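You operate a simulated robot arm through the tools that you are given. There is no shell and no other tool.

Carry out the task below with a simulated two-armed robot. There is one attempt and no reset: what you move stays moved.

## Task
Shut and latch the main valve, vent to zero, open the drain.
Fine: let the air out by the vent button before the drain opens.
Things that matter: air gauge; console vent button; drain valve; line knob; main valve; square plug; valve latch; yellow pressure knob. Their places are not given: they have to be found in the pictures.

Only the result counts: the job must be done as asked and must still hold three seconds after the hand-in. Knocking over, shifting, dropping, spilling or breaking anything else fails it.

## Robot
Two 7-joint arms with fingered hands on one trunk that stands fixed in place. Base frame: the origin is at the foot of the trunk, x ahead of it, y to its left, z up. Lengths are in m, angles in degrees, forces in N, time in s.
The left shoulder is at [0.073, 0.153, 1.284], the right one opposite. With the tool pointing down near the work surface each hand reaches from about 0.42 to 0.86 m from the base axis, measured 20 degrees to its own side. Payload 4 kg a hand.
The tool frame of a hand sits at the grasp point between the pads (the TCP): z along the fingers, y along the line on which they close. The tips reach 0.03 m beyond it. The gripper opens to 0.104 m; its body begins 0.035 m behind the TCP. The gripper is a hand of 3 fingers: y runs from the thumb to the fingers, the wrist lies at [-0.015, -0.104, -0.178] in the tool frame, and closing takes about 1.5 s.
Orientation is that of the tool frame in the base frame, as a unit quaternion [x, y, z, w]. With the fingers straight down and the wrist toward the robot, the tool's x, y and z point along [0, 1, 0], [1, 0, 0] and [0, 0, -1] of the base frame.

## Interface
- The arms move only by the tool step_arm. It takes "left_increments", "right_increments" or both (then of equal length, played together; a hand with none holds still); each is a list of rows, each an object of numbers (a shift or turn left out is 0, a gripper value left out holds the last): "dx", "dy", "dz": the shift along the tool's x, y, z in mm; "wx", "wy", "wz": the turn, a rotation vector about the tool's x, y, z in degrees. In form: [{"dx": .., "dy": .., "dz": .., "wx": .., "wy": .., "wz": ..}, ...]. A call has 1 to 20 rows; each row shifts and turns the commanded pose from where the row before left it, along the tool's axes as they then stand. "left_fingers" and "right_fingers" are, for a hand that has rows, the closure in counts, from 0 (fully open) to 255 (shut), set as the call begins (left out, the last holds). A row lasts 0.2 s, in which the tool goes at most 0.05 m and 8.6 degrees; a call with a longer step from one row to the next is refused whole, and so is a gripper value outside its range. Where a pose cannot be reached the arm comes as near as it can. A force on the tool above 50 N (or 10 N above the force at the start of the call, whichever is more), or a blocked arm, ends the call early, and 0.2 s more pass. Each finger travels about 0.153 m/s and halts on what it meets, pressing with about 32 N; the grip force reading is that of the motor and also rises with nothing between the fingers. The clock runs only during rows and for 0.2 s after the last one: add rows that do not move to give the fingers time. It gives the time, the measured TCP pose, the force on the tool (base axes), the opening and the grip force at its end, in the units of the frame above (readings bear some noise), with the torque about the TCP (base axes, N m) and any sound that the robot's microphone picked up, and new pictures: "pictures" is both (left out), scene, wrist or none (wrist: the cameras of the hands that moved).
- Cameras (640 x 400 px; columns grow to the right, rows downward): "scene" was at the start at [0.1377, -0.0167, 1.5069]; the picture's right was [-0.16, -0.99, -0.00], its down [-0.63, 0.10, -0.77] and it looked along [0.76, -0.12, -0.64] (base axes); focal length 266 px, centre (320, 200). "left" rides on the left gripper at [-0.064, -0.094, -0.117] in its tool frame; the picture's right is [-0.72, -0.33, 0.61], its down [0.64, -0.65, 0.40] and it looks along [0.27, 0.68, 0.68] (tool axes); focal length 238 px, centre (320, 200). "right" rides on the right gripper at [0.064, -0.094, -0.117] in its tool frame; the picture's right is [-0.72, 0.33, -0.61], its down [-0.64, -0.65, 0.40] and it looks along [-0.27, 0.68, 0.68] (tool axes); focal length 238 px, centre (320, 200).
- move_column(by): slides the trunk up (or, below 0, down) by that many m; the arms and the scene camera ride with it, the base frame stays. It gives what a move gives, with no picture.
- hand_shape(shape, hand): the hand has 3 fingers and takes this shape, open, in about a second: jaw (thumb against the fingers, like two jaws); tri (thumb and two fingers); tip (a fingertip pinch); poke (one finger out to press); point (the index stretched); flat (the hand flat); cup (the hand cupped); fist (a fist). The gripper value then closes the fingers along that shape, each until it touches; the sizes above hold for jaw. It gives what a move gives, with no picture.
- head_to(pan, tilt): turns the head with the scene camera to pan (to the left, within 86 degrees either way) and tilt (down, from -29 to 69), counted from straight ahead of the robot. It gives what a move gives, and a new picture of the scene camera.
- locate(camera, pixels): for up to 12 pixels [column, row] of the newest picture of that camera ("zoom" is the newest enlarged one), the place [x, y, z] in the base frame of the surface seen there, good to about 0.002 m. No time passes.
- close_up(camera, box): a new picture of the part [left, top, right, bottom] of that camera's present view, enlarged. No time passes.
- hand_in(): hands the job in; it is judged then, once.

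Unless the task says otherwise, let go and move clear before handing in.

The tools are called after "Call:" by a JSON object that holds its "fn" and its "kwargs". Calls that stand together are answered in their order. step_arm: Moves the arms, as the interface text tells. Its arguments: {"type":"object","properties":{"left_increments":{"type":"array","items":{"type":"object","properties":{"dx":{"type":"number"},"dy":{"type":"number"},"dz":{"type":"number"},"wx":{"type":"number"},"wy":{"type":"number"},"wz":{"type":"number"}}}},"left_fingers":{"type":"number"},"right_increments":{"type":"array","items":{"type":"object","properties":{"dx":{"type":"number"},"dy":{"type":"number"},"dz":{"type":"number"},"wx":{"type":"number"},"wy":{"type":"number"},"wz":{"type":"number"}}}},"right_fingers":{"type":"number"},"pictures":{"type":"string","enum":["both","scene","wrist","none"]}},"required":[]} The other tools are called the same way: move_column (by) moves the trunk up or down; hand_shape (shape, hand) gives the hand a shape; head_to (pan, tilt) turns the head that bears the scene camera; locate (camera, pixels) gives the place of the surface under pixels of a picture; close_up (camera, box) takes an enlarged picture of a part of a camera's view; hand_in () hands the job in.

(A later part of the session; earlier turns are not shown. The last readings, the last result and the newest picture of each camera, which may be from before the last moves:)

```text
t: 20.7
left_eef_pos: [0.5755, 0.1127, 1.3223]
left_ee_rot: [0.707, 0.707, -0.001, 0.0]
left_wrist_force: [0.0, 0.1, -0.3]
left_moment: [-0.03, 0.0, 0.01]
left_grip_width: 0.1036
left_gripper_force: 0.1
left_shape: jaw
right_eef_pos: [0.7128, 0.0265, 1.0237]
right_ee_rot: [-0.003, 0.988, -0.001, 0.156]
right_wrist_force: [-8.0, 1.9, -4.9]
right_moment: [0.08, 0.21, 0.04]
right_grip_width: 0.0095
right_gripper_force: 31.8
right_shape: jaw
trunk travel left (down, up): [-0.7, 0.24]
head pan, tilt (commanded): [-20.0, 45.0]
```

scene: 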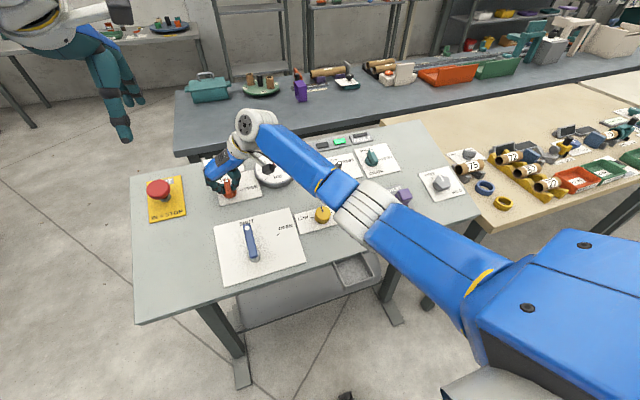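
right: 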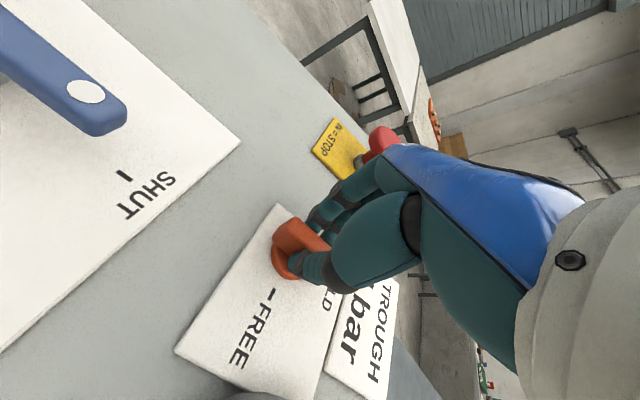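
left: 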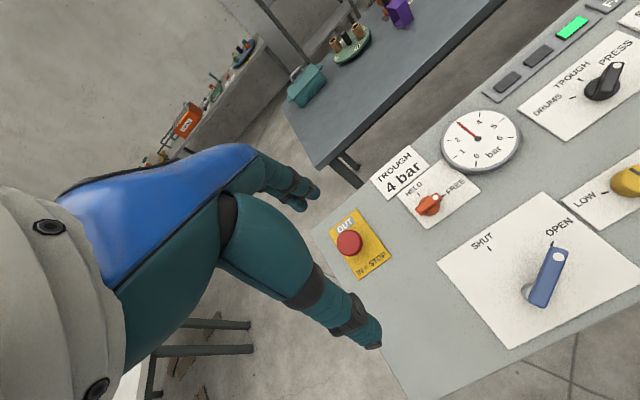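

The red latch is now turned to point up at HELD. I'll open the fingers and lift clear, then check it.

Call:
{"fn": "step_arm", "kwargs": {"right_increments": [{}, {}, {}, {}, {"dz": -25}, {"dz": -30}, {"dz": -30}, {"dx": 40}, {"dx": 40}, {}], "right_fingers": 0}}

Call:
{"fn": "close_up", "kwargs": {"camera": "scene", "box": [190, 140, 350, 280]}}

```text
t: 22.9
left_eef_pos: [0.5767, 0.112, 1.3216]
left_ee_rot: [0.706, 0.708, 0.0, 0.0]
left_wrist_force: [0.5, -0.6, 1.3]
left_moment: [0.05, -0.02, 0.0]
left_grip_width: 0.1035
left_gripper_force: 0.1
left_shape: jaw
right_eef_pos: [0.6126, 0.0261, 1.0795]
right_ee_rot: [0.0, 0.988, 0.0, 0.157]
right_wrist_force: [0.4, -0.5, 0.1]
right_moment: [-0.01, 0.01, -0.02]
right_grip_width: 0.1035
right_gripper_force: 0.0
right_shape: jaw
trunk travel left (down, up): [-0.7, 0.24]
head pan, tilt (commanded): [-20.0, 45.0]
```

scene: 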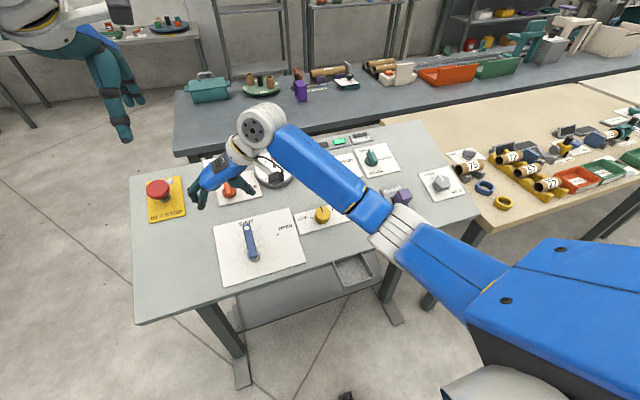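
right: 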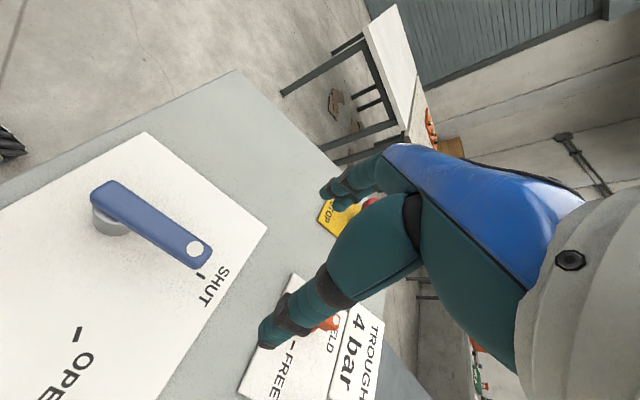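

```text
2.86 times, centred on (270, 210) of scene
```

zoom: 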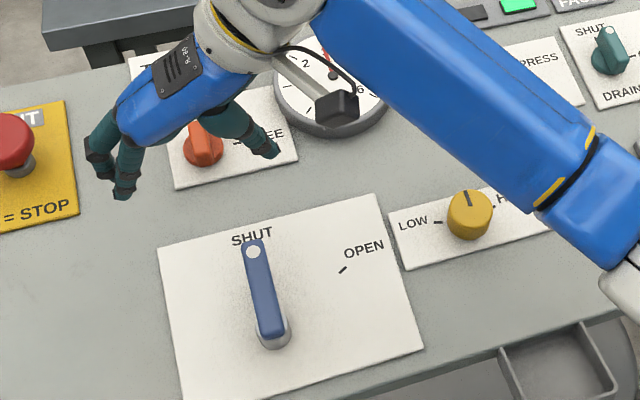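

Main valve is at SHUT, latch at HELD. Now I'll rotate the right hand back and carry it over the vent button, staying ~13 cm above the panel.

Call:
{"fn": "step_arm", "kwargs": {"right_increments": [{"wz": 8.2}, {"wz": 8.2}, {"wz": 8.2}, {"wz": 8.2}, {"wz": 8.2}, {"wz": 8.2}, {"wz": 8.2}, {"wz": 8.2}, {"wz": 8.2}, {"wz": 8.2}, {"wz": 8.0}, {"dx": -44, "dy": -12}, {"dx": -44, "dy": -12}, {"dx": -44, "dy": -12}, {"dx": -44, "dy": -12}, {"dx": -44, "dy": -12}, {"dx": -44, "dy": -12}, {"dx": -44, "dy": -12}, {"dx": -46, "dy": -12}, {}]}}

Call:
{"fn": "hand_shape", "kwargs": {"hand": "right", "shape": "poke"}}

Call:
{"fn": "step_arm", "kwargs": {"right_increments": [{}]}}

```text
t: 27.1
left_eef_pos: [0.5759, 0.1116, 1.321]
left_ee_rot: [0.707, 0.707, 0.0, 0.0]
left_wrist_force: [-1.3, -0.1, 1.2]
left_moment: [0.02, 0.01, -0.01]
left_grip_width: 0.1038
left_gripper_force: 0.0
left_shape: jaw
right_eef_pos: [0.5229, -0.331, 1.0495]
right_ee_rot: [0.698, 0.699, 0.111, 0.11]
right_wrist_force: [0.3, 0.8, -1.2]
right_moment: [-0.02, 0.0, -0.02]
right_grip_width: 0.1037
right_gripper_force: 0.1
right_shape: jaw
trunk travel left (down, up): [-0.7, 0.24]
head pan, tilt (commanded): [-20.0, 45.0]
```

scene: 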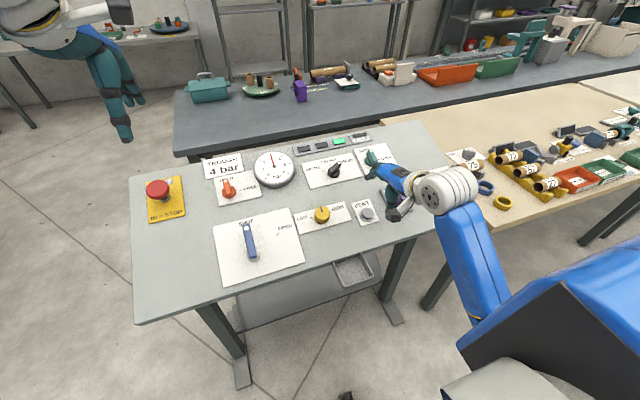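
right: 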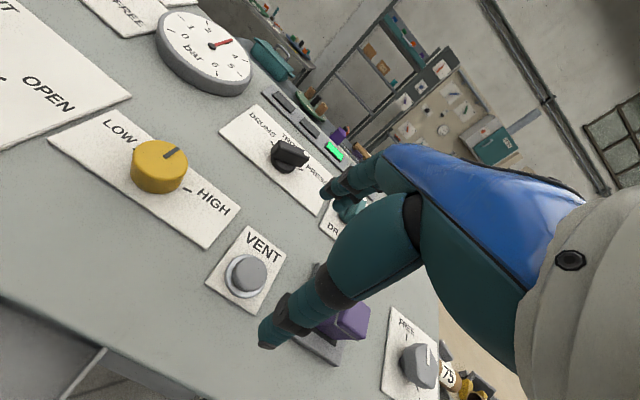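

```text
t: 28.0
left_eef_pos: [0.5763, 0.1114, 1.3226]
left_ee_rot: [0.707, 0.708, -0.001, 0.0]
left_wrist_force: [-1.4, -0.9, 0.1]
left_moment: [0.0, -0.03, -0.02]
left_grip_width: 0.1031
left_gripper_force: 0.2
left_shape: jaw
right_eef_pos: [0.5231, -0.3293, 1.0495]
right_ee_rot: [0.697, 0.7, 0.111, 0.11]
right_wrist_force: [-0.6, 0.5, 0.3]
right_moment: [0.0, -0.04, 0.01]
right_grip_width: 0.0001
right_gripper_force: 0.1
right_shape: poke
trunk travel left (down, up): [-0.7, 0.24]
head pan, tilt (commanded): [-20.0, 45.0]
```

```text
t: 28.4
left_eef_pos: [0.5762, 0.1107, 1.3225]
left_ee_rot: [0.706, 0.708, -0.001, 0.0]
left_wrist_force: [-1.0, 0.5, -0.4]
left_moment: [0.02, 0.02, 0.02]
left_grip_width: 0.1035
left_gripper_force: 0.2
left_shape: jaw
right_eef_pos: [0.5222, -0.3295, 1.0497]
right_ee_rot: [0.697, 0.7, 0.111, 0.11]
right_wrist_force: [0.4, -0.8, -1.3]
right_moment: [0.0, 0.01, 0.01]
right_grip_width: 0.0
right_gripper_force: 0.1
right_shape: poke
trunk travel left (down, up): [-0.7, 0.24]
head pan, tilt (commanded): [-20.0, 45.0]
```

scene: 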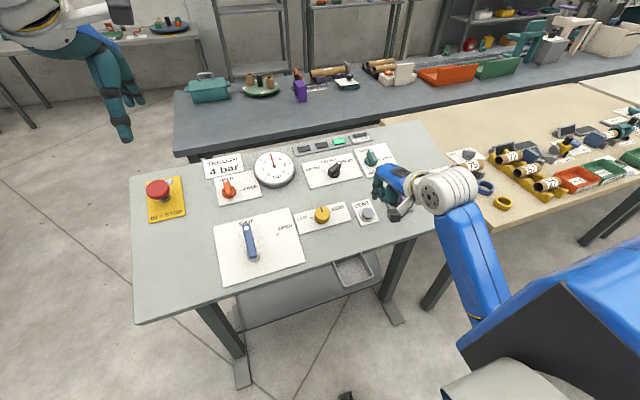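
right: 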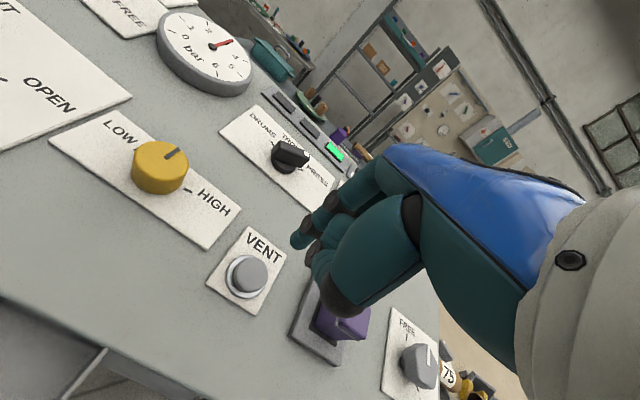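

Vent button is at about (247,272) in the right view, and the poke finger tip near (300,240). I'll zoom in to find the fingertip and button positions.

Call:
{"fn": "close_up", "kwargs": {"camera": "right", "box": [200, 190, 392, 310]}}

Call:
{"fn": "close_up", "kwargs": {"camera": "scene", "box": [340, 150, 436, 230]}}

```text
3.33 times, centred on (296, 250) of right
```

zoom: 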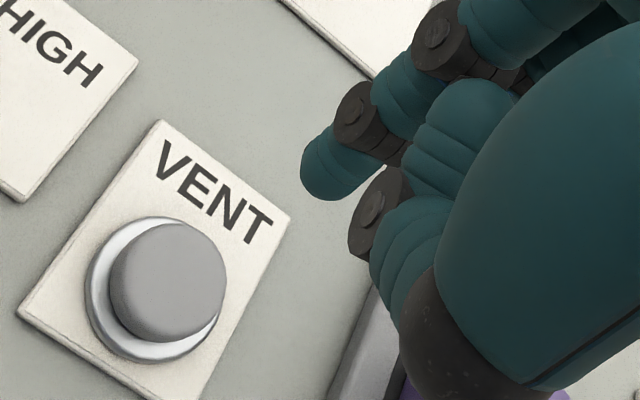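

```text
5.00 times, centred on (388, 190) of scene
```

zoom: 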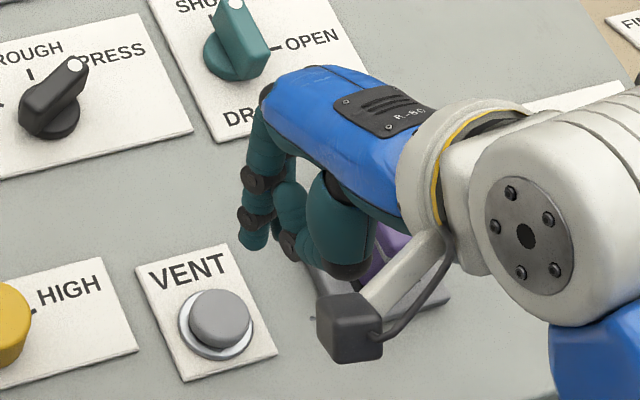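

Call:
{"fn": "locate", "kwargs": {"camera": "zoom", "pixels": [[252, 243], [243, 238], [255, 225], [275, 210], [287, 253], [220, 318], [245, 320], [195, 320], [220, 295]]}}

Call:
{"fn": "locate", "kwargs": {"camera": "right", "pixels": [[294, 245], [300, 246], [298, 236], [250, 272], [247, 275], [312, 262]]}}

```text
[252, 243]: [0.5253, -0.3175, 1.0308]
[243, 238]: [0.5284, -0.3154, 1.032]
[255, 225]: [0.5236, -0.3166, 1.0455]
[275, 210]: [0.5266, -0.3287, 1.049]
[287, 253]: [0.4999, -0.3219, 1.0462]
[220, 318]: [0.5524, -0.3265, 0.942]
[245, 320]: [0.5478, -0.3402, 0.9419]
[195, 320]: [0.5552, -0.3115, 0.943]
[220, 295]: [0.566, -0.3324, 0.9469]
```

```text
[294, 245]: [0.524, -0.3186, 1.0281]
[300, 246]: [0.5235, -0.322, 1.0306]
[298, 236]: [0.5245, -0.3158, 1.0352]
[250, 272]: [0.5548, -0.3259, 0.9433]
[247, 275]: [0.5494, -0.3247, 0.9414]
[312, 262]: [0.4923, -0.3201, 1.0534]
```

The fingertip sits about 6 mm left of the TCP axis and ~28 mm beyond it; the button centre is (0.5555,-0.327,0.9435). I'll align and descend to ~1.5 cm above the button.

Call:
{"fn": "step_arm", "kwargs": {"right_increments": [{"dx": -3.5, "dz": 32}, {"dz": 33}, {}]}}

Call:
{"fn": "close_up", "kwargs": {"camera": "right", "box": [200, 190, 392, 310]}}

Call:
{"fn": "close_up", "kwargs": {"camera": "scene", "box": [330, 160, 426, 240]}}

```text
t: 29.2
left_eef_pos: [0.5753, 0.1097, 1.3221]
left_ee_rot: [0.707, 0.707, 0.0, 0.0]
left_wrist_force: [-0.2, -0.6, -0.6]
left_moment: [0.02, 0.01, 0.01]
left_grip_width: 0.1038
left_gripper_force: 0.1
left_shape: jaw
right_eef_pos: [0.5411, -0.3332, 0.9889]
right_ee_rot: [0.697, 0.699, 0.111, 0.11]
right_wrist_force: [-0.3, 0.8, 0.3]
right_moment: [-0.01, -0.02, 0.04]
right_grip_width: 0.0
right_gripper_force: 0.1
right_shape: poke
trunk travel left (down, up): [-0.7, 0.24]
head pan, tilt (commanded): [-20.0, 45.0]
```

scene: 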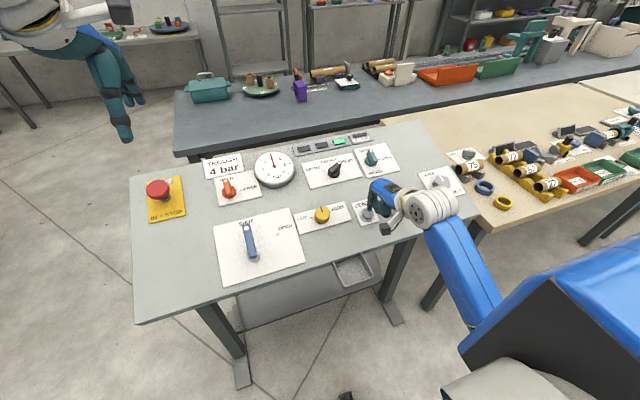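
right: 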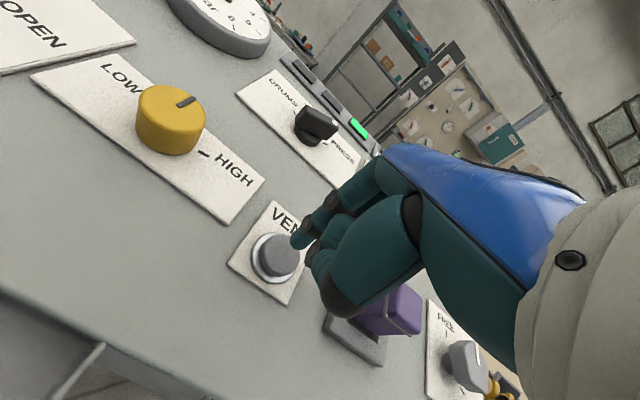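

```text
3.33 times, centred on (296, 250) of right
```

zoom: 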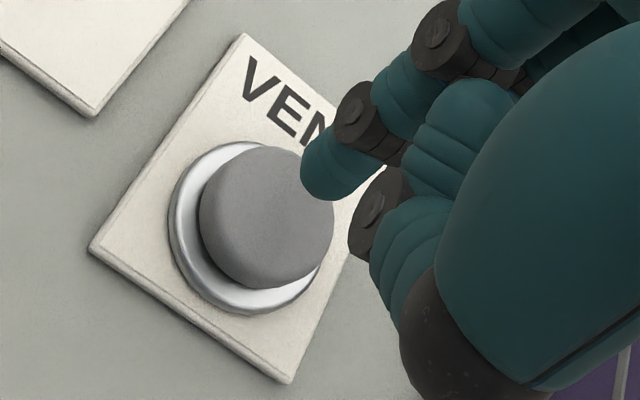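

```text
5.00 times, centred on (378, 200) of scene
```

zoom: 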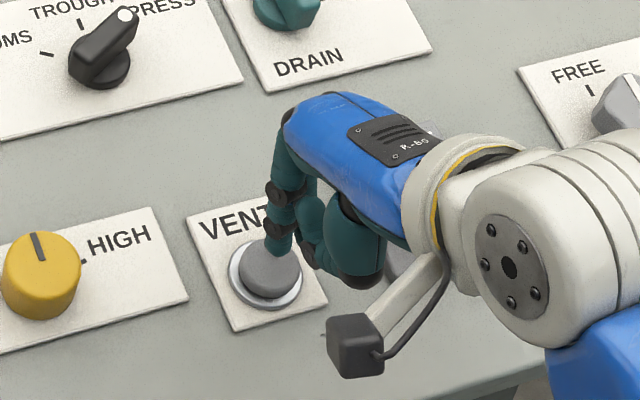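

Call:
{"fn": "locate", "kwargs": {"camera": "zoom", "pixels": [[280, 248], [272, 240], [290, 240], [278, 225], [262, 272], [240, 275], [300, 275], [268, 290]]}}

Call:
{"fn": "locate", "kwargs": {"camera": "right", "pixels": [[292, 244], [298, 248], [302, 247], [300, 237], [276, 255], [260, 255], [280, 272]]}}

```text
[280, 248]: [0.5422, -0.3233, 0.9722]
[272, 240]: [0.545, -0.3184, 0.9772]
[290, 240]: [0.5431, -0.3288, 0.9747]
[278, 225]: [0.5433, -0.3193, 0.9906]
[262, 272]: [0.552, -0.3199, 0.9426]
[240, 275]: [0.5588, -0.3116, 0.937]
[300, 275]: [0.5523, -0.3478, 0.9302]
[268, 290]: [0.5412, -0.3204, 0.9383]
```

```text
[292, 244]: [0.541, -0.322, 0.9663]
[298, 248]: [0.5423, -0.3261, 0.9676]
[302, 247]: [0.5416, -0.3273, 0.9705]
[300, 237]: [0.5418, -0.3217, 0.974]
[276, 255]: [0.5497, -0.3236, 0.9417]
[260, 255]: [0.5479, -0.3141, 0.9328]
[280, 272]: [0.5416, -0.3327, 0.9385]
```

Fingertip is centred over the button within ~2 mm. I'll approach 15 mm then press slowly in small steps while watching force and gauge.

Call:
{"fn": "step_arm", "kwargs": {"right_increments": [{"dz": 8}, {"dz": 7}, {"dz": 2}, {"dz": 2}, {}]}}

Call:
{"fn": "close_up", "kwargs": {"camera": "scene", "box": [240, 130, 410, 240]}}

```text
t: 30.4
left_eef_pos: [0.577, 0.1106, 1.3216]
left_ee_rot: [0.706, 0.708, 0.0, 0.001]
left_wrist_force: [-0.1, -0.1, -0.1]
left_moment: [0.04, 0.03, 0.01]
left_grip_width: 0.1035
left_gripper_force: 0.1
left_shape: jaw
right_eef_pos: [0.5467, -0.3329, 0.9701]
right_ee_rot: [0.697, 0.699, 0.111, 0.111]
right_wrist_force: [-1.1, -0.5, 2.1]
right_moment: [-0.02, 0.02, 0.04]
right_grip_width: 0.0002
right_gripper_force: 0.1
right_shape: poke
trunk travel left (down, up): [-0.7, 0.24]
head pan, tilt (commanded): [-20.0, 45.0]
heard: click
```

scene: 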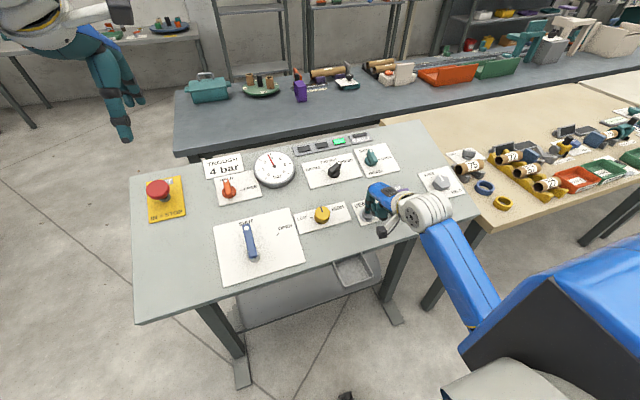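
right: 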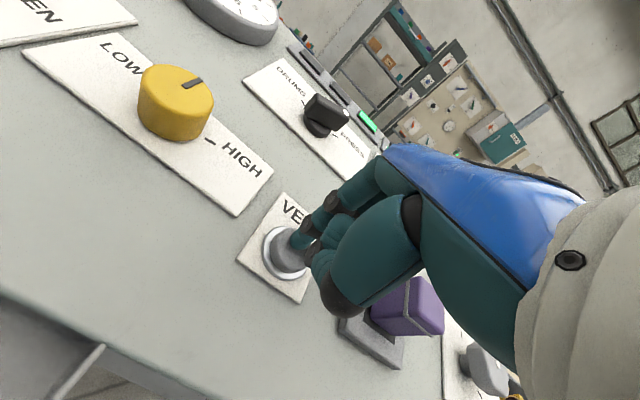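

```text
3.64 times, centred on (325, 185) of scene
```

zoom: 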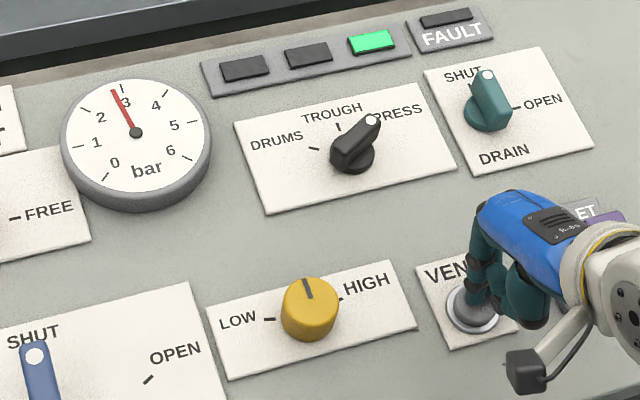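

The button clicked at ~2 N and the gauge needle has begun to drop (now below 3). I'll hold the button and watch.

Call:
{"fn": "step_arm", "kwargs": {"right_increments": [{}, {}, {}, {}, {}, {}, {}, {}, {}, {}], "pictures": "scene"}}

Call:
{"fn": "close_up", "kwargs": {"camera": "scene", "box": [240, 130, 410, 240]}}

```text
t: 32.6
left_eef_pos: [0.5766, 0.1104, 1.321]
left_ee_rot: [0.706, 0.708, 0.0, 0.0]
left_wrist_force: [0.0, -0.3, 0.0]
left_moment: [0.02, 0.01, -0.02]
left_grip_width: 0.1035
left_gripper_force: 0.1
left_shape: jaw
right_eef_pos: [0.5473, -0.3331, 0.9706]
right_ee_rot: [0.697, 0.7, 0.11, 0.11]
right_wrist_force: [-0.6, -1.7, 2.2]
right_moment: [-0.03, 0.01, -0.01]
right_grip_width: 0.0002
right_gripper_force: 0.1
right_shape: poke
trunk travel left (down, up): [-0.7, 0.24]
head pan, tilt (commanded): [-20.0, 45.0]
```

scene: 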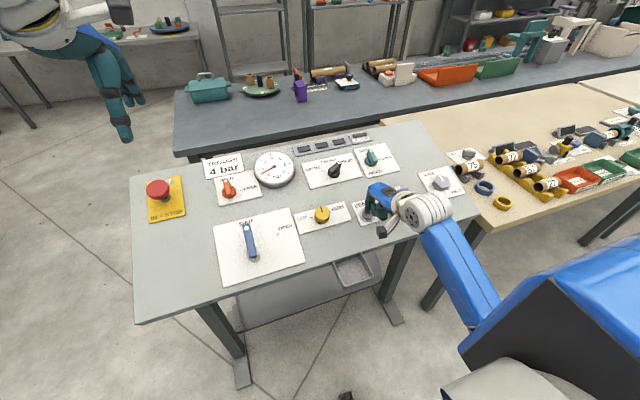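

```text
3.64 times, centred on (325, 185) of scene
```

zoom: 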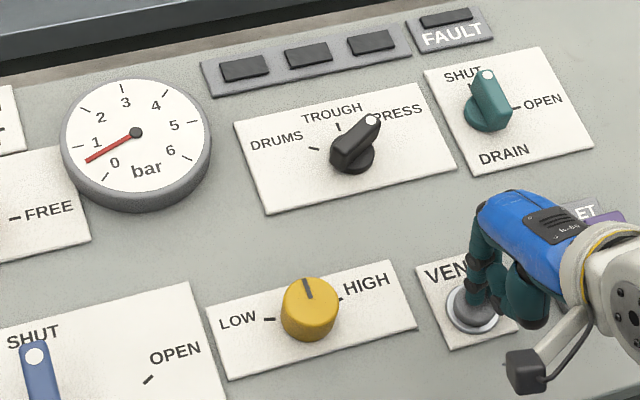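

The needle is now at about 0.6 bar and still falling; the green lamp has gone out. I'll keep holding until it reads zero.

Call:
{"fn": "step_arm", "kwargs": {"right_increments": [{}, {}, {}, {}, {}, {}, {}, {}, {}, {}], "pictures": "scene"}}

Call:
{"fn": "close_up", "kwargs": {"camera": "scene", "box": [240, 130, 410, 240]}}

```text
t: 34.8
left_eef_pos: [0.5766, 0.1107, 1.3226]
left_ee_rot: [0.706, 0.708, 0.001, 0.0]
left_wrist_force: [-0.3, -0.6, -0.4]
left_moment: [0.01, 0.02, -0.01]
left_grip_width: 0.1038
left_gripper_force: 0.2
left_shape: jaw
right_eef_pos: [0.5472, -0.3331, 0.9717]
right_ee_rot: [0.697, 0.7, 0.11, 0.11]
right_wrist_force: [-0.7, 0.1, 2.0]
right_moment: [-0.04, -0.01, -0.03]
right_grip_width: 0.0001
right_gripper_force: 0.0
right_shape: poke
trunk travel left (down, up): [-0.7, 0.24]
head pan, tilt (commanded): [-20.0, 45.0]
```

scene: 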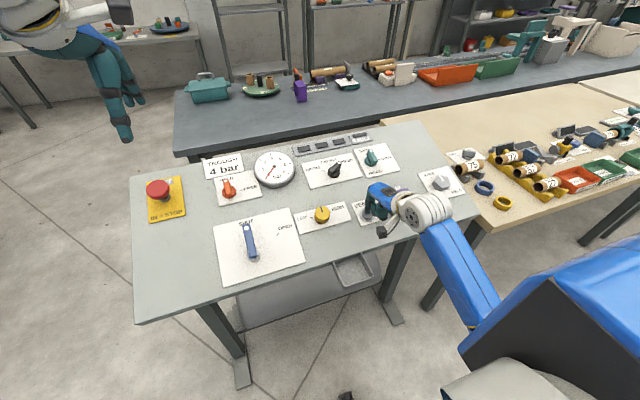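

```text
3.64 times, centred on (325, 185) of scene
```

zoom: 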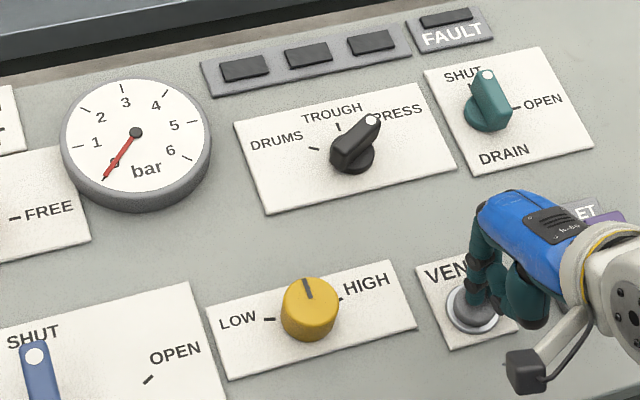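

The needle reads zero (pointing at the 0 tick). I'll hold a little longer to confirm it has settled, then release.

Call:
{"fn": "step_arm", "kwargs": {"right_increments": [{}, {}, {}, {}, {}, {}], "pictures": "scene"}}

Call:
{"fn": "close_up", "kwargs": {"camera": "scene", "box": [250, 145, 300, 190]}}

Call:
{"fn": "step_arm", "kwargs": {"right_increments": [{"dz": -20}, {"dz": -40}, {"dz": -40}, {}, {}]}}

Call:
{"fn": "close_up", "kwargs": {"camera": "scene", "box": [240, 130, 410, 240]}}

```text
t: 36.2
left_eef_pos: [0.5753, 0.1116, 1.3226]
left_ee_rot: [0.707, 0.708, -0.001, 0.0]
left_wrist_force: [0.3, 1.1, 0.8]
left_moment: [0.02, 0.0, 0.01]
left_grip_width: 0.1036
left_gripper_force: 0.1
left_shape: jaw
right_eef_pos: [0.5471, -0.3328, 0.9707]
right_ee_rot: [0.697, 0.7, 0.111, 0.111]
right_wrist_force: [-1.3, 0.1, 1.4]
right_moment: [-0.07, -0.04, -0.01]
right_grip_width: 0.0
right_gripper_force: 0.0
right_shape: poke
trunk travel left (down, up): [-0.7, 0.24]
head pan, tilt (commanded): [-20.0, 45.0]
```

scene: 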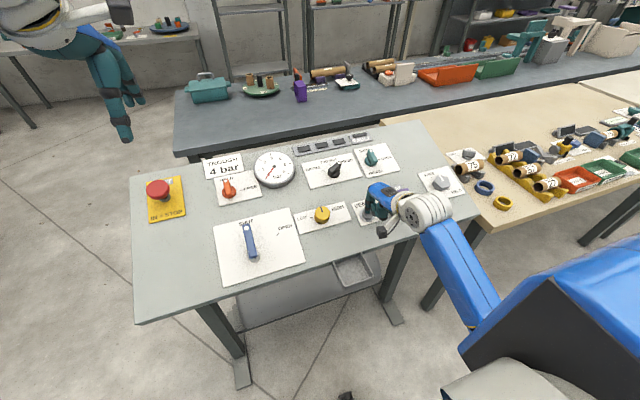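

```text
8.89 times, centred on (275, 168) of scene
```

zoom: 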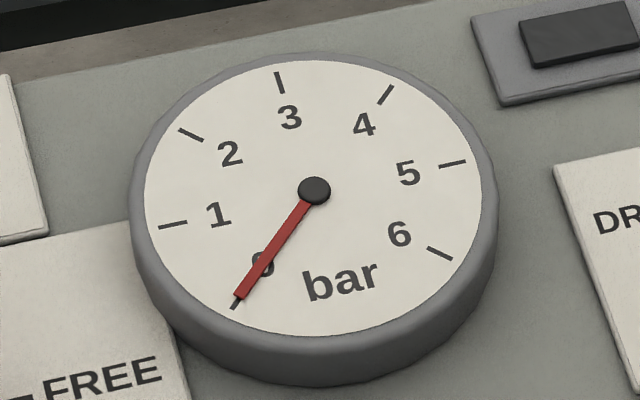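

```text
t: 37.4
left_eef_pos: [0.5756, 0.1099, 1.3231]
left_ee_rot: [0.707, 0.707, 0.0, 0.0]
left_wrist_force: [0.2, 0.2, 0.7]
left_moment: [0.02, -0.02, 0.05]
left_grip_width: 0.1036
left_gripper_force: 0.0
left_shape: jaw
right_eef_pos: [0.516, -0.3334, 1.0672]
right_ee_rot: [0.698, 0.699, 0.11, 0.11]
right_wrist_force: [-0.2, 0.5, 0.0]
right_moment: [0.0, -0.02, 0.02]
right_grip_width: 0.0002
right_gripper_force: 0.0
right_shape: poke
trunk travel left (down, up): [-0.7, 0.24]
head pan, tilt (commanded): [-20.0, 45.0]
```

scene: 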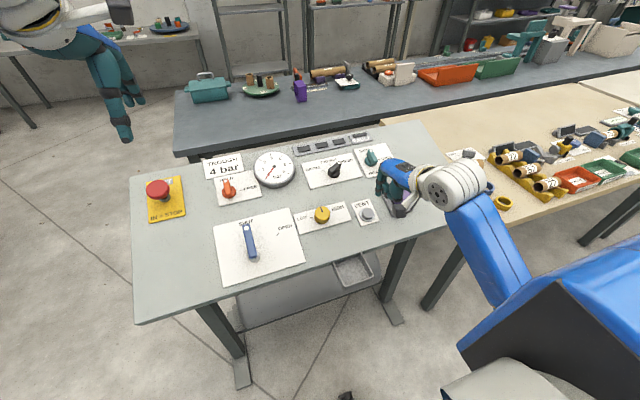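
right: 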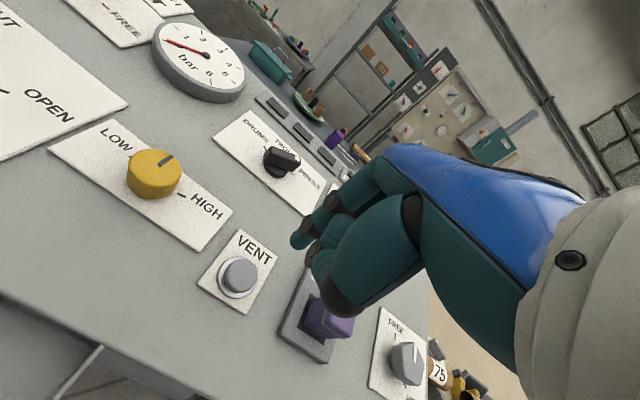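

```text
3.64 times, centred on (325, 185) of scene
```

zoom: 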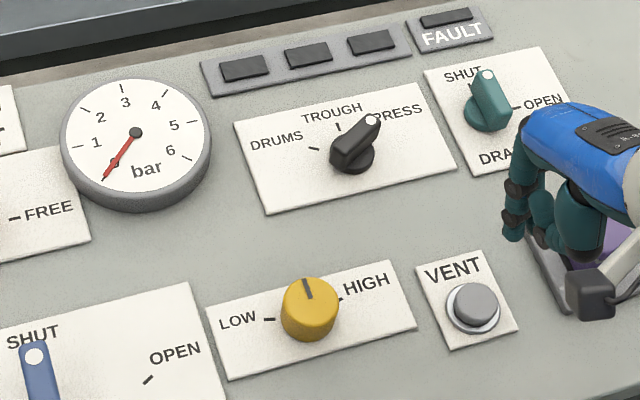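

Gauge stays at zero after releasing the vent. Now I'll return the hand to jaw shape, rotate it so the jaws close across the drain handle, and move above the drain at (0.722,-0.415).

Call:
{"fn": "hand_shape", "kwargs": {"hand": "right", "shape": "jaw"}}

Call:
{"fn": "step_arm", "kwargs": {"right_increments": [{"wz": -8.2}, {"wz": -8.2}, {"wz": -8.2}, {"wz": -8.2}, {"wz": -8.2}, {"wz": -8.2}, {"wz": -8.2}, {"wz": -8.2}, {"wz": -8.2}, {"wz": -8.2}, {"wz": -8.0}, {"dx": -42, "dy": -20.5, "dz": 5}, {"dx": -42, "dy": -20.5, "dz": 5}, {"dx": -42, "dy": -20.5, "dz": 5}, {"dx": -41.5, "dy": -20.5, "dz": 5}, {}], "right_fingers": 0}}

```text
t: 38.3
left_eef_pos: [0.5769, 0.1093, 1.3217]
left_ee_rot: [0.707, 0.707, 0.001, 0.0]
left_wrist_force: [0.5, 0.7, -0.5]
left_moment: [0.0, 0.0, 0.02]
left_grip_width: 0.1033
left_gripper_force: 0.0
left_shape: jaw
right_eef_pos: [0.5174, -0.3337, 1.0652]
right_ee_rot: [0.697, 0.699, 0.11, 0.11]
right_wrist_force: [1.5, -0.3, -0.7]
right_moment: [0.04, 0.01, -0.03]
right_grip_width: 0.1041
right_gripper_force: 0.1
right_shape: jaw
trunk travel left (down, up): [-0.7, 0.24]
head pan, tilt (commanded): [-20.0, 45.0]
```

```text
t: 41.7
left_eef_pos: [0.5764, 0.1117, 1.3233]
left_ee_rot: [0.707, 0.707, 0.0, 0.001]
left_wrist_force: [-0.9, 0.1, 0.4]
left_moment: [0.01, 0.0, -0.03]
left_grip_width: 0.1035
left_gripper_force: 0.1
left_shape: jaw
right_eef_pos: [0.6833, -0.414, 1.0973]
right_ee_rot: [-0.003, 0.988, -0.001, 0.157]
right_wrist_force: [0.7, -0.1, -0.2]
right_moment: [-0.01, -0.04, -0.01]
right_grip_width: 0.1039
right_gripper_force: 0.0
right_shape: jaw
trunk travel left (down, up): [-0.7, 0.24]
head pan, tilt (commanded): [-20.0, 45.0]
```

scene: 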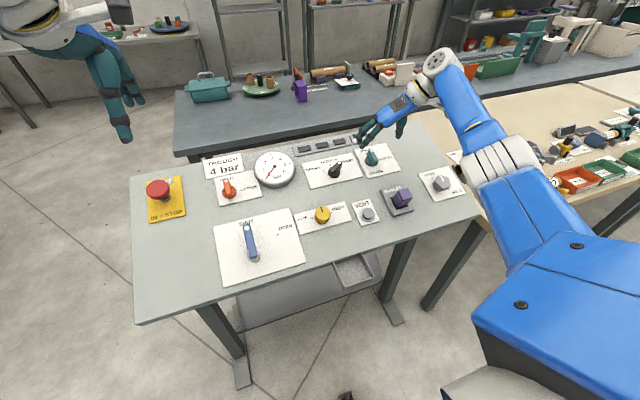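
right: 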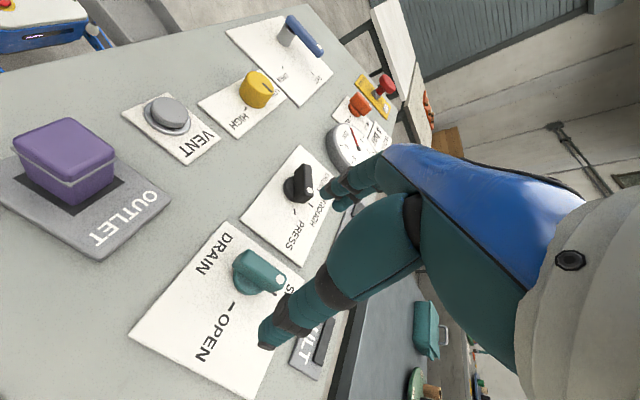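

The drain handle appears at about (258,270) in the right view; I'll measure it closely.

Call:
{"fn": "close_up", "kwargs": {"camera": "right", "box": [200, 225, 328, 305]}}

```text
5.00 times, centred on (264, 265) of right
```

zoom: 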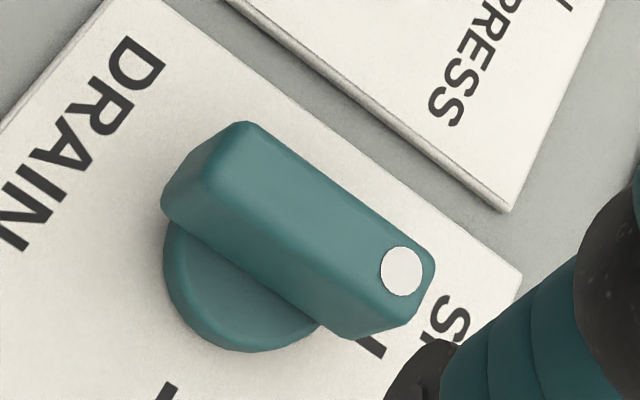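

Call:
{"fn": "locate", "kwargs": {"camera": "zoom", "pixels": [[402, 270], [225, 150], [310, 210], [290, 230], [325, 190], [425, 255], [175, 200], [345, 325], [240, 345], [370, 345], [165, 392], [240, 130]]}}

```text
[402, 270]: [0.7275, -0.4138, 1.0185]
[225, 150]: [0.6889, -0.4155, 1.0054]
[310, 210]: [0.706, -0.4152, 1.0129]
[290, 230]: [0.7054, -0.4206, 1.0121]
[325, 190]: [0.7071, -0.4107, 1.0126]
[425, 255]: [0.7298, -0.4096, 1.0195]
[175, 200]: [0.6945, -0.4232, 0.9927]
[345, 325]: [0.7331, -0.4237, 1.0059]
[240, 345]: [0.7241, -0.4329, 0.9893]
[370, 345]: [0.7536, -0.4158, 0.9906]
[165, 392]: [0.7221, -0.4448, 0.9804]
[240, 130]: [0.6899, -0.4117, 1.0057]
```

Drain axis is at about (0.7225,-0.4155), aligned to the hand within 1.5 mm. I'll descend 80 mm to straddle the bar.

Call:
{"fn": "step_arm", "kwargs": {"right_increments": [{"dy": -1.5, "dz": 30}, {"dz": 30}, {"dz": 20}, {}]}}

```text
t: 42.7
left_eef_pos: [0.5766, 0.1096, 1.3219]
left_ee_rot: [0.707, 0.707, 0.0, 0.0]
left_wrist_force: [0.6, -0.1, 0.1]
left_moment: [-0.02, -0.02, 0.0]
left_grip_width: 0.1036
left_gripper_force: 0.1
left_shape: jaw
right_eef_pos: [0.696, -0.4117, 1.0228]
right_ee_rot: [-0.002, 0.988, 0.0, 0.157]
right_wrist_force: [-0.3, -0.8, 0.3]
right_moment: [-0.04, 0.0, 0.03]
right_grip_width: 0.1039
right_gripper_force: 0.1
right_shape: jaw
right hand out of reach, approached as far as the arm can: row 2, 3
trunk travel left (down, up): [-0.7, 0.24]
head pan, tilt (commanded): [-20.0, 45.0]
```

scene: 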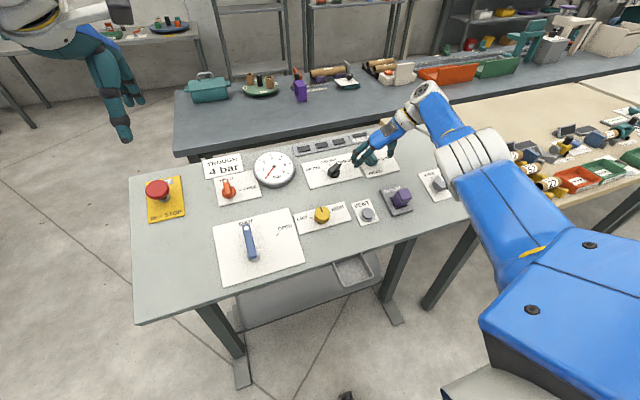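
right: 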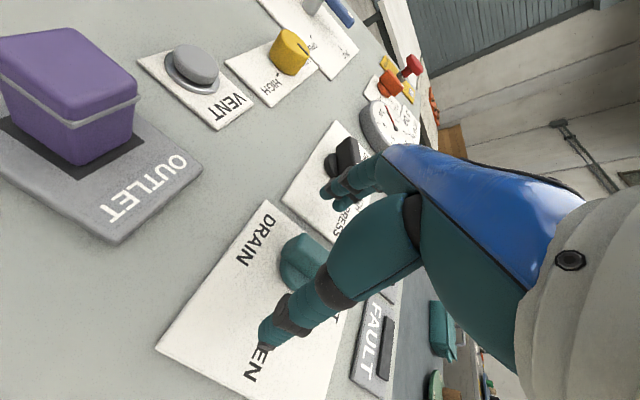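

The arm ran out of reach (stopped at x=0.696, ~12 mm short), with the bar untouched. I'll back up 40 mm and tilt the hand 15° further forward about the closing axis, which brings the wrist nearer to the robot.

Call:
{"fn": "step_arm", "kwargs": {"right_increments": [{"dz": -20}, {"dz": -20}, {"wy": -7.5}, {"wy": -7.5}, {}]}}

```text
t: 43.9
left_eef_pos: [0.5777, 0.1095, 1.3229]
left_ee_rot: [0.707, 0.707, 0.001, 0.0]
left_wrist_force: [-0.1, 0.0, -0.3]
left_moment: [0.0, 0.01, -0.02]
left_grip_width: 0.1035
left_gripper_force: 0.1
left_shape: jaw
right_eef_pos: [0.6799, -0.4093, 1.0629]
right_ee_rot: [0.0, 0.958, 0.0, 0.285]
right_wrist_force: [0.3, -0.7, -0.1]
right_moment: [-0.03, -0.04, 0.02]
right_grip_width: 0.1039
right_gripper_force: 0.0
right_shape: jaw
trunk travel left (down, up): [-0.7, 0.24]
head pan, tilt (commanded): [-20.0, 45.0]
```

scene: 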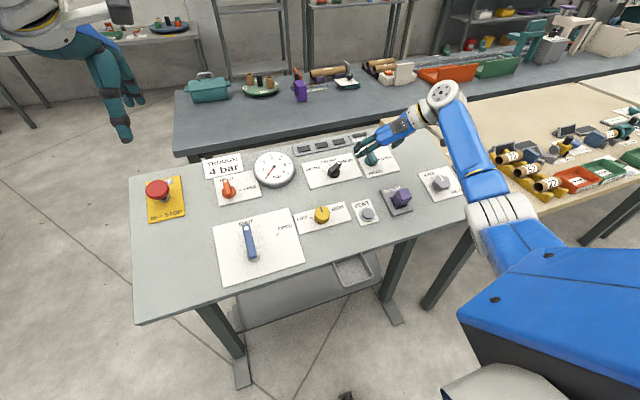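
right: 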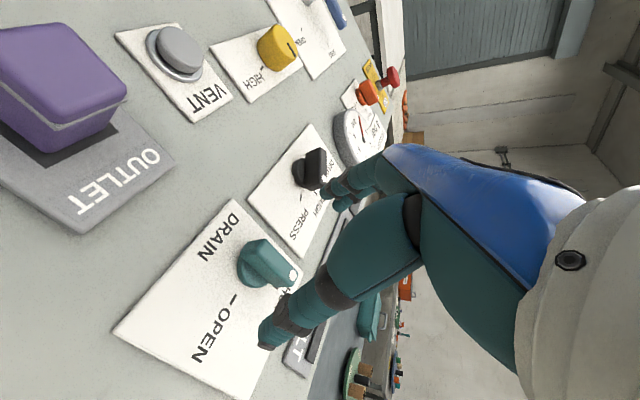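

Now pose has 33° tilt and the TCP is at (0.680,-0.409,1.063). I'll move to the grasp point (0.703,-0.4155,1.020).

Call:
{"fn": "step_arm", "kwargs": {"right_increments": [{"dx": 1.9, "dy": -3.1, "dz": 24}, {"dx": 1.9, "dy": -3.1, "dz": 24}, {}]}}

Call:
{"fn": "close_up", "kwargs": {"camera": "right", "box": [200, 180, 392, 300]}}

```text
t: 44.7
left_eef_pos: [0.5767, 0.1104, 1.3215]
left_ee_rot: [0.706, 0.708, 0.0, 0.0]
left_wrist_force: [0.0, -0.2, 0.7]
left_moment: [0.0, -0.01, 0.01]
left_grip_width: 0.1036
left_gripper_force: 0.0
left_shape: jaw
right_eef_pos: [0.7053, -0.4182, 1.019]
right_ee_rot: [-0.001, 0.959, 0.001, 0.285]
right_wrist_force: [-0.2, 0.6, -1.2]
right_moment: [0.02, 0.0, -0.03]
right_grip_width: 0.1039
right_gripper_force: 0.0
right_shape: jaw
trunk travel left (down, up): [-0.7, 0.24]
head pan, tilt (commanded): [-20.0, 45.0]
```

scene: 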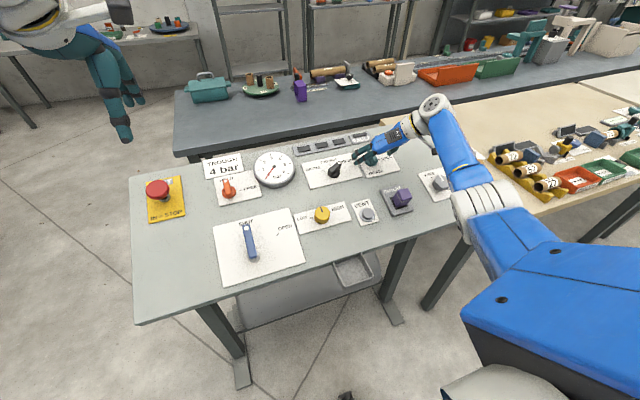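
right: 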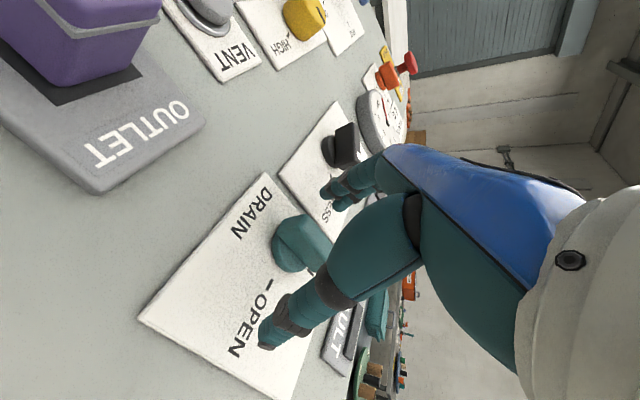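

```text
3.33 times, centred on (296, 240) of right
```

zoom: 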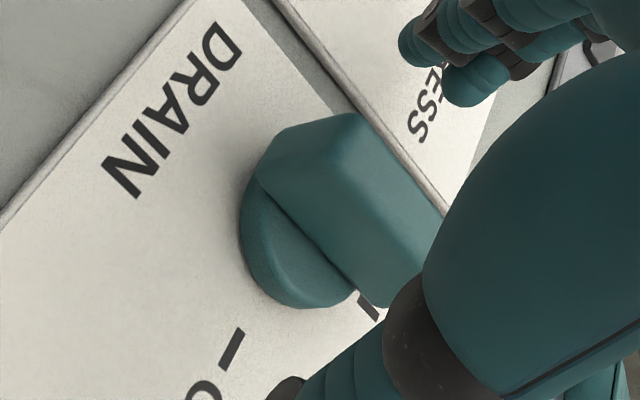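

Bar is between thumb and fingers and nothing touches. Closing on the drain handle.

Call:
{"fn": "step_arm", "kwargs": {"right_increments": [{"dy": 2}, {}, {}, {}, {}, {}, {}], "right_fingers": 255}}

Call:
{"fn": "close_up", "kwargs": {"camera": "right", "box": [200, 180, 392, 300]}}

Call:
{"fn": "close_up", "kwargs": {"camera": "scene", "box": [320, 110, 440, 190]}}

```text
t: 46.3
left_eef_pos: [0.5775, 0.1088, 1.3219]
left_ee_rot: [0.707, 0.707, 0.0, 0.0]
left_wrist_force: [-0.8, -0.5, 0.1]
left_moment: [0.02, -0.01, -0.03]
left_grip_width: 0.1036
left_gripper_force: 0.0
left_shape: jaw
right_eef_pos: [0.7041, -0.4156, 1.017]
right_ee_rot: [-0.002, 0.959, 0.0, 0.284]
right_wrist_force: [2.2, -0.3, 0.1]
right_moment: [0.0, 0.0, -0.01]
right_grip_width: 0.0106
right_gripper_force: 32.1
right_shape: jaw
trunk travel left (down, up): [-0.7, 0.24]
head pan, tilt (commanded): [-20.0, 45.0]
```

scene: 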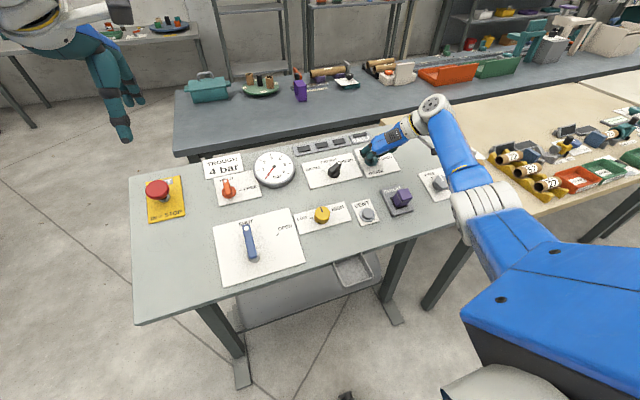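
right: 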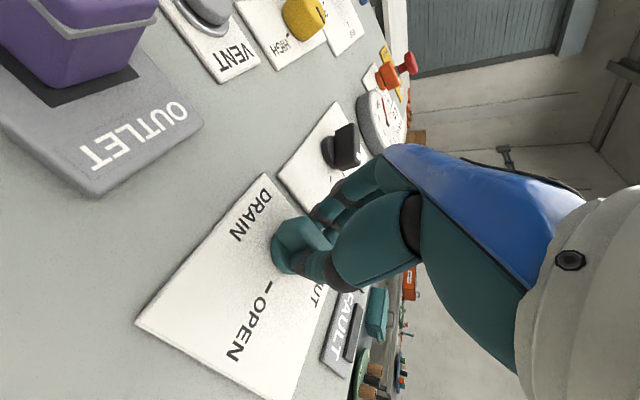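

```text
3.33 times, centred on (296, 240) of right
```

zoom: 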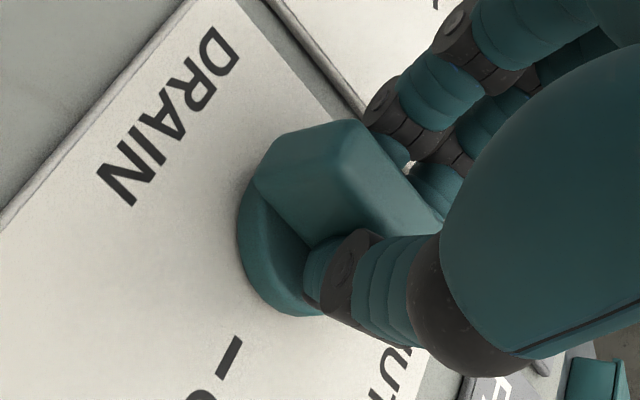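

```text
5.00 times, centred on (380, 150) of scene
```

zoom: 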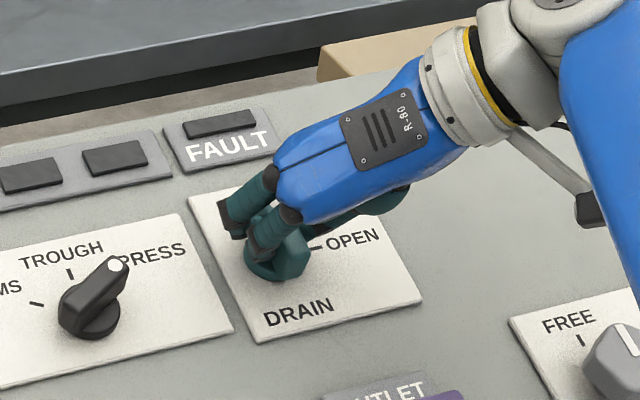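

The drain handle is firmly gripped (10.6 mm width). I'll turn clockwise about the panel normal toward OPEN, starting with 3 steps.

Call:
{"fn": "step_arm", "kwargs": {"right_increments": [{"dy": 0.67, "wx": 2.12, "wz": 7.92}, {"dy": 0.67, "wx": 2.12, "wz": 7.92}, {"dy": 0.67, "wx": 2.12, "wz": 7.92}]}}

```text
t: 47.1
left_eef_pos: [0.5783, 0.11, 1.3208]
left_ee_rot: [0.707, 0.707, 0.0, 0.0]
left_wrist_force: [0.0, -0.2, -0.4]
left_moment: [-0.03, 0.03, 0.02]
left_grip_width: 0.1036
left_gripper_force: 0.0
left_shape: jaw
right_eef_pos: [0.7056, -0.4122, 1.0183]
right_ee_rot: [0.213, 0.937, 0.007, 0.277]
right_wrist_force: [3.3, -1.7, 0.1]
right_moment: [-0.03, -0.09, 0.03]
right_grip_width: 0.0105
right_gripper_force: 32.4
right_shape: jaw
trunk travel left (down, up): [-0.7, 0.24]
head pan, tilt (commanded): [-20.0, 45.0]
```

scene: 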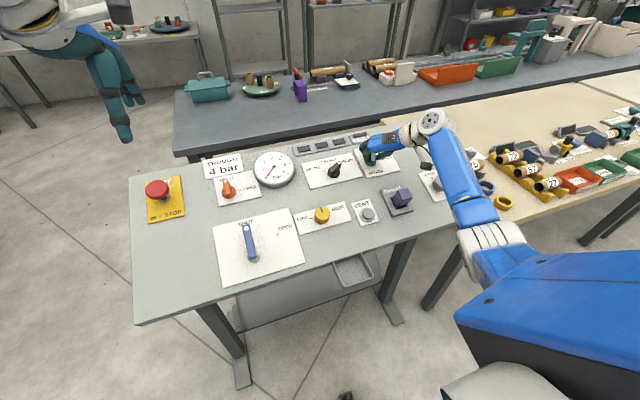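
right: 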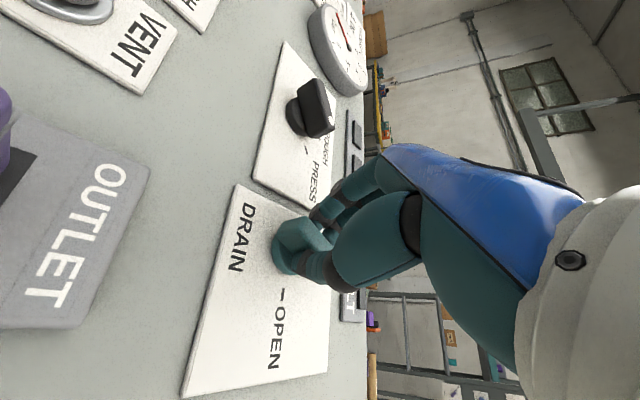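

The drain handle turns with the hand at low force. Continuing the remaining turn to OPEN.

Call:
{"fn": "step_arm", "kwargs": {"right_increments": [{"dy": 0.67, "wx": 2.12, "wz": 7.92}, {"dy": 0.67, "wx": 2.12, "wz": 7.92}, {"dy": 0.67, "wx": 2.12, "wz": 7.92}, {"dy": 0.67, "wx": 2.12, "wz": 7.92}, {"dy": 0.67, "wx": 2.12, "wz": 7.92}, {"dy": 0.67, "wx": 2.12, "wz": 7.92}, {"dy": 0.67, "wx": 2.12, "wz": 7.92}, {"dy": 0.67, "wx": 2.12, "wz": 7.92}, {}]}}

Call:
{"fn": "close_up", "kwargs": {"camera": "scene", "box": [320, 110, 440, 190]}}

```text
t: 49.1
left_eef_pos: [0.5773, 0.1095, 1.3208]
left_ee_rot: [0.707, 0.707, 0.0, 0.0]
left_wrist_force: [0.2, -0.4, 0.0]
left_moment: [0.01, 0.03, -0.03]
left_grip_width: 0.1035
left_gripper_force: 0.1
left_shape: jaw
right_eef_pos: [0.7089, -0.4107, 1.0202]
right_ee_rot: [0.708, 0.677, 0.019, 0.2]
right_wrist_force: [4.2, -1.2, -0.7]
right_moment: [-0.02, -0.07, -0.03]
right_grip_width: 0.0104
right_gripper_force: 31.6
right_shape: jaw
trunk travel left (down, up): [-0.7, 0.24]
head pan, tilt (commanded): [-20.0, 45.0]
```

scene: 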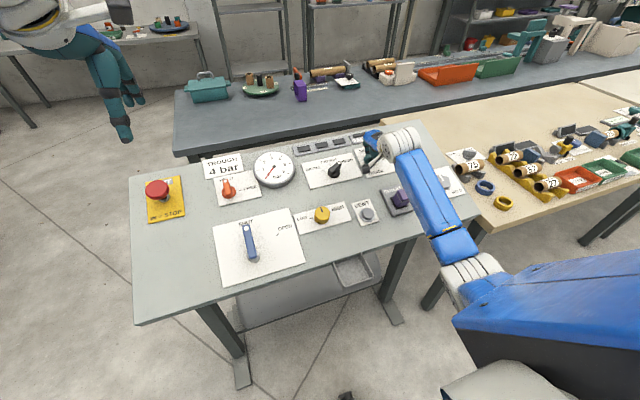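
right: 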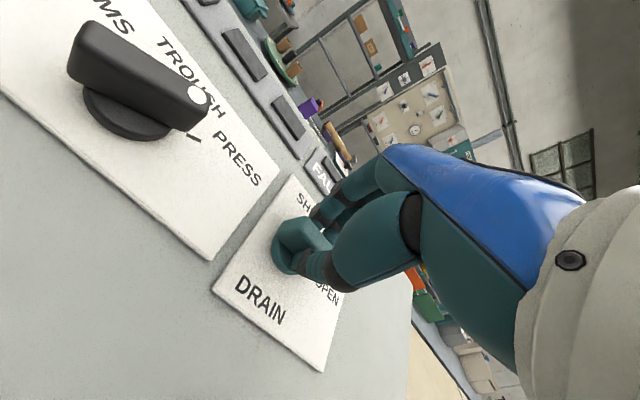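

```text
5.00 times, centred on (380, 150) of scene
```

zoom: 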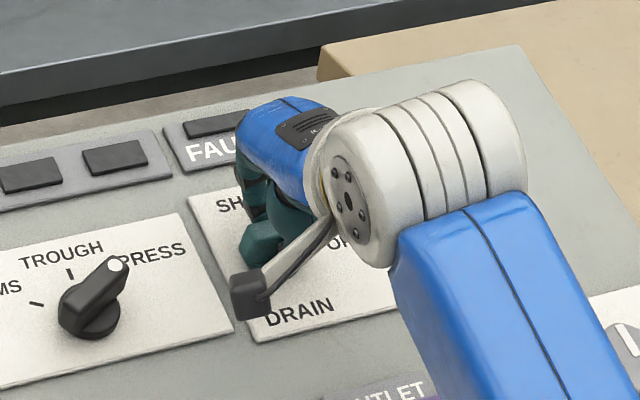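

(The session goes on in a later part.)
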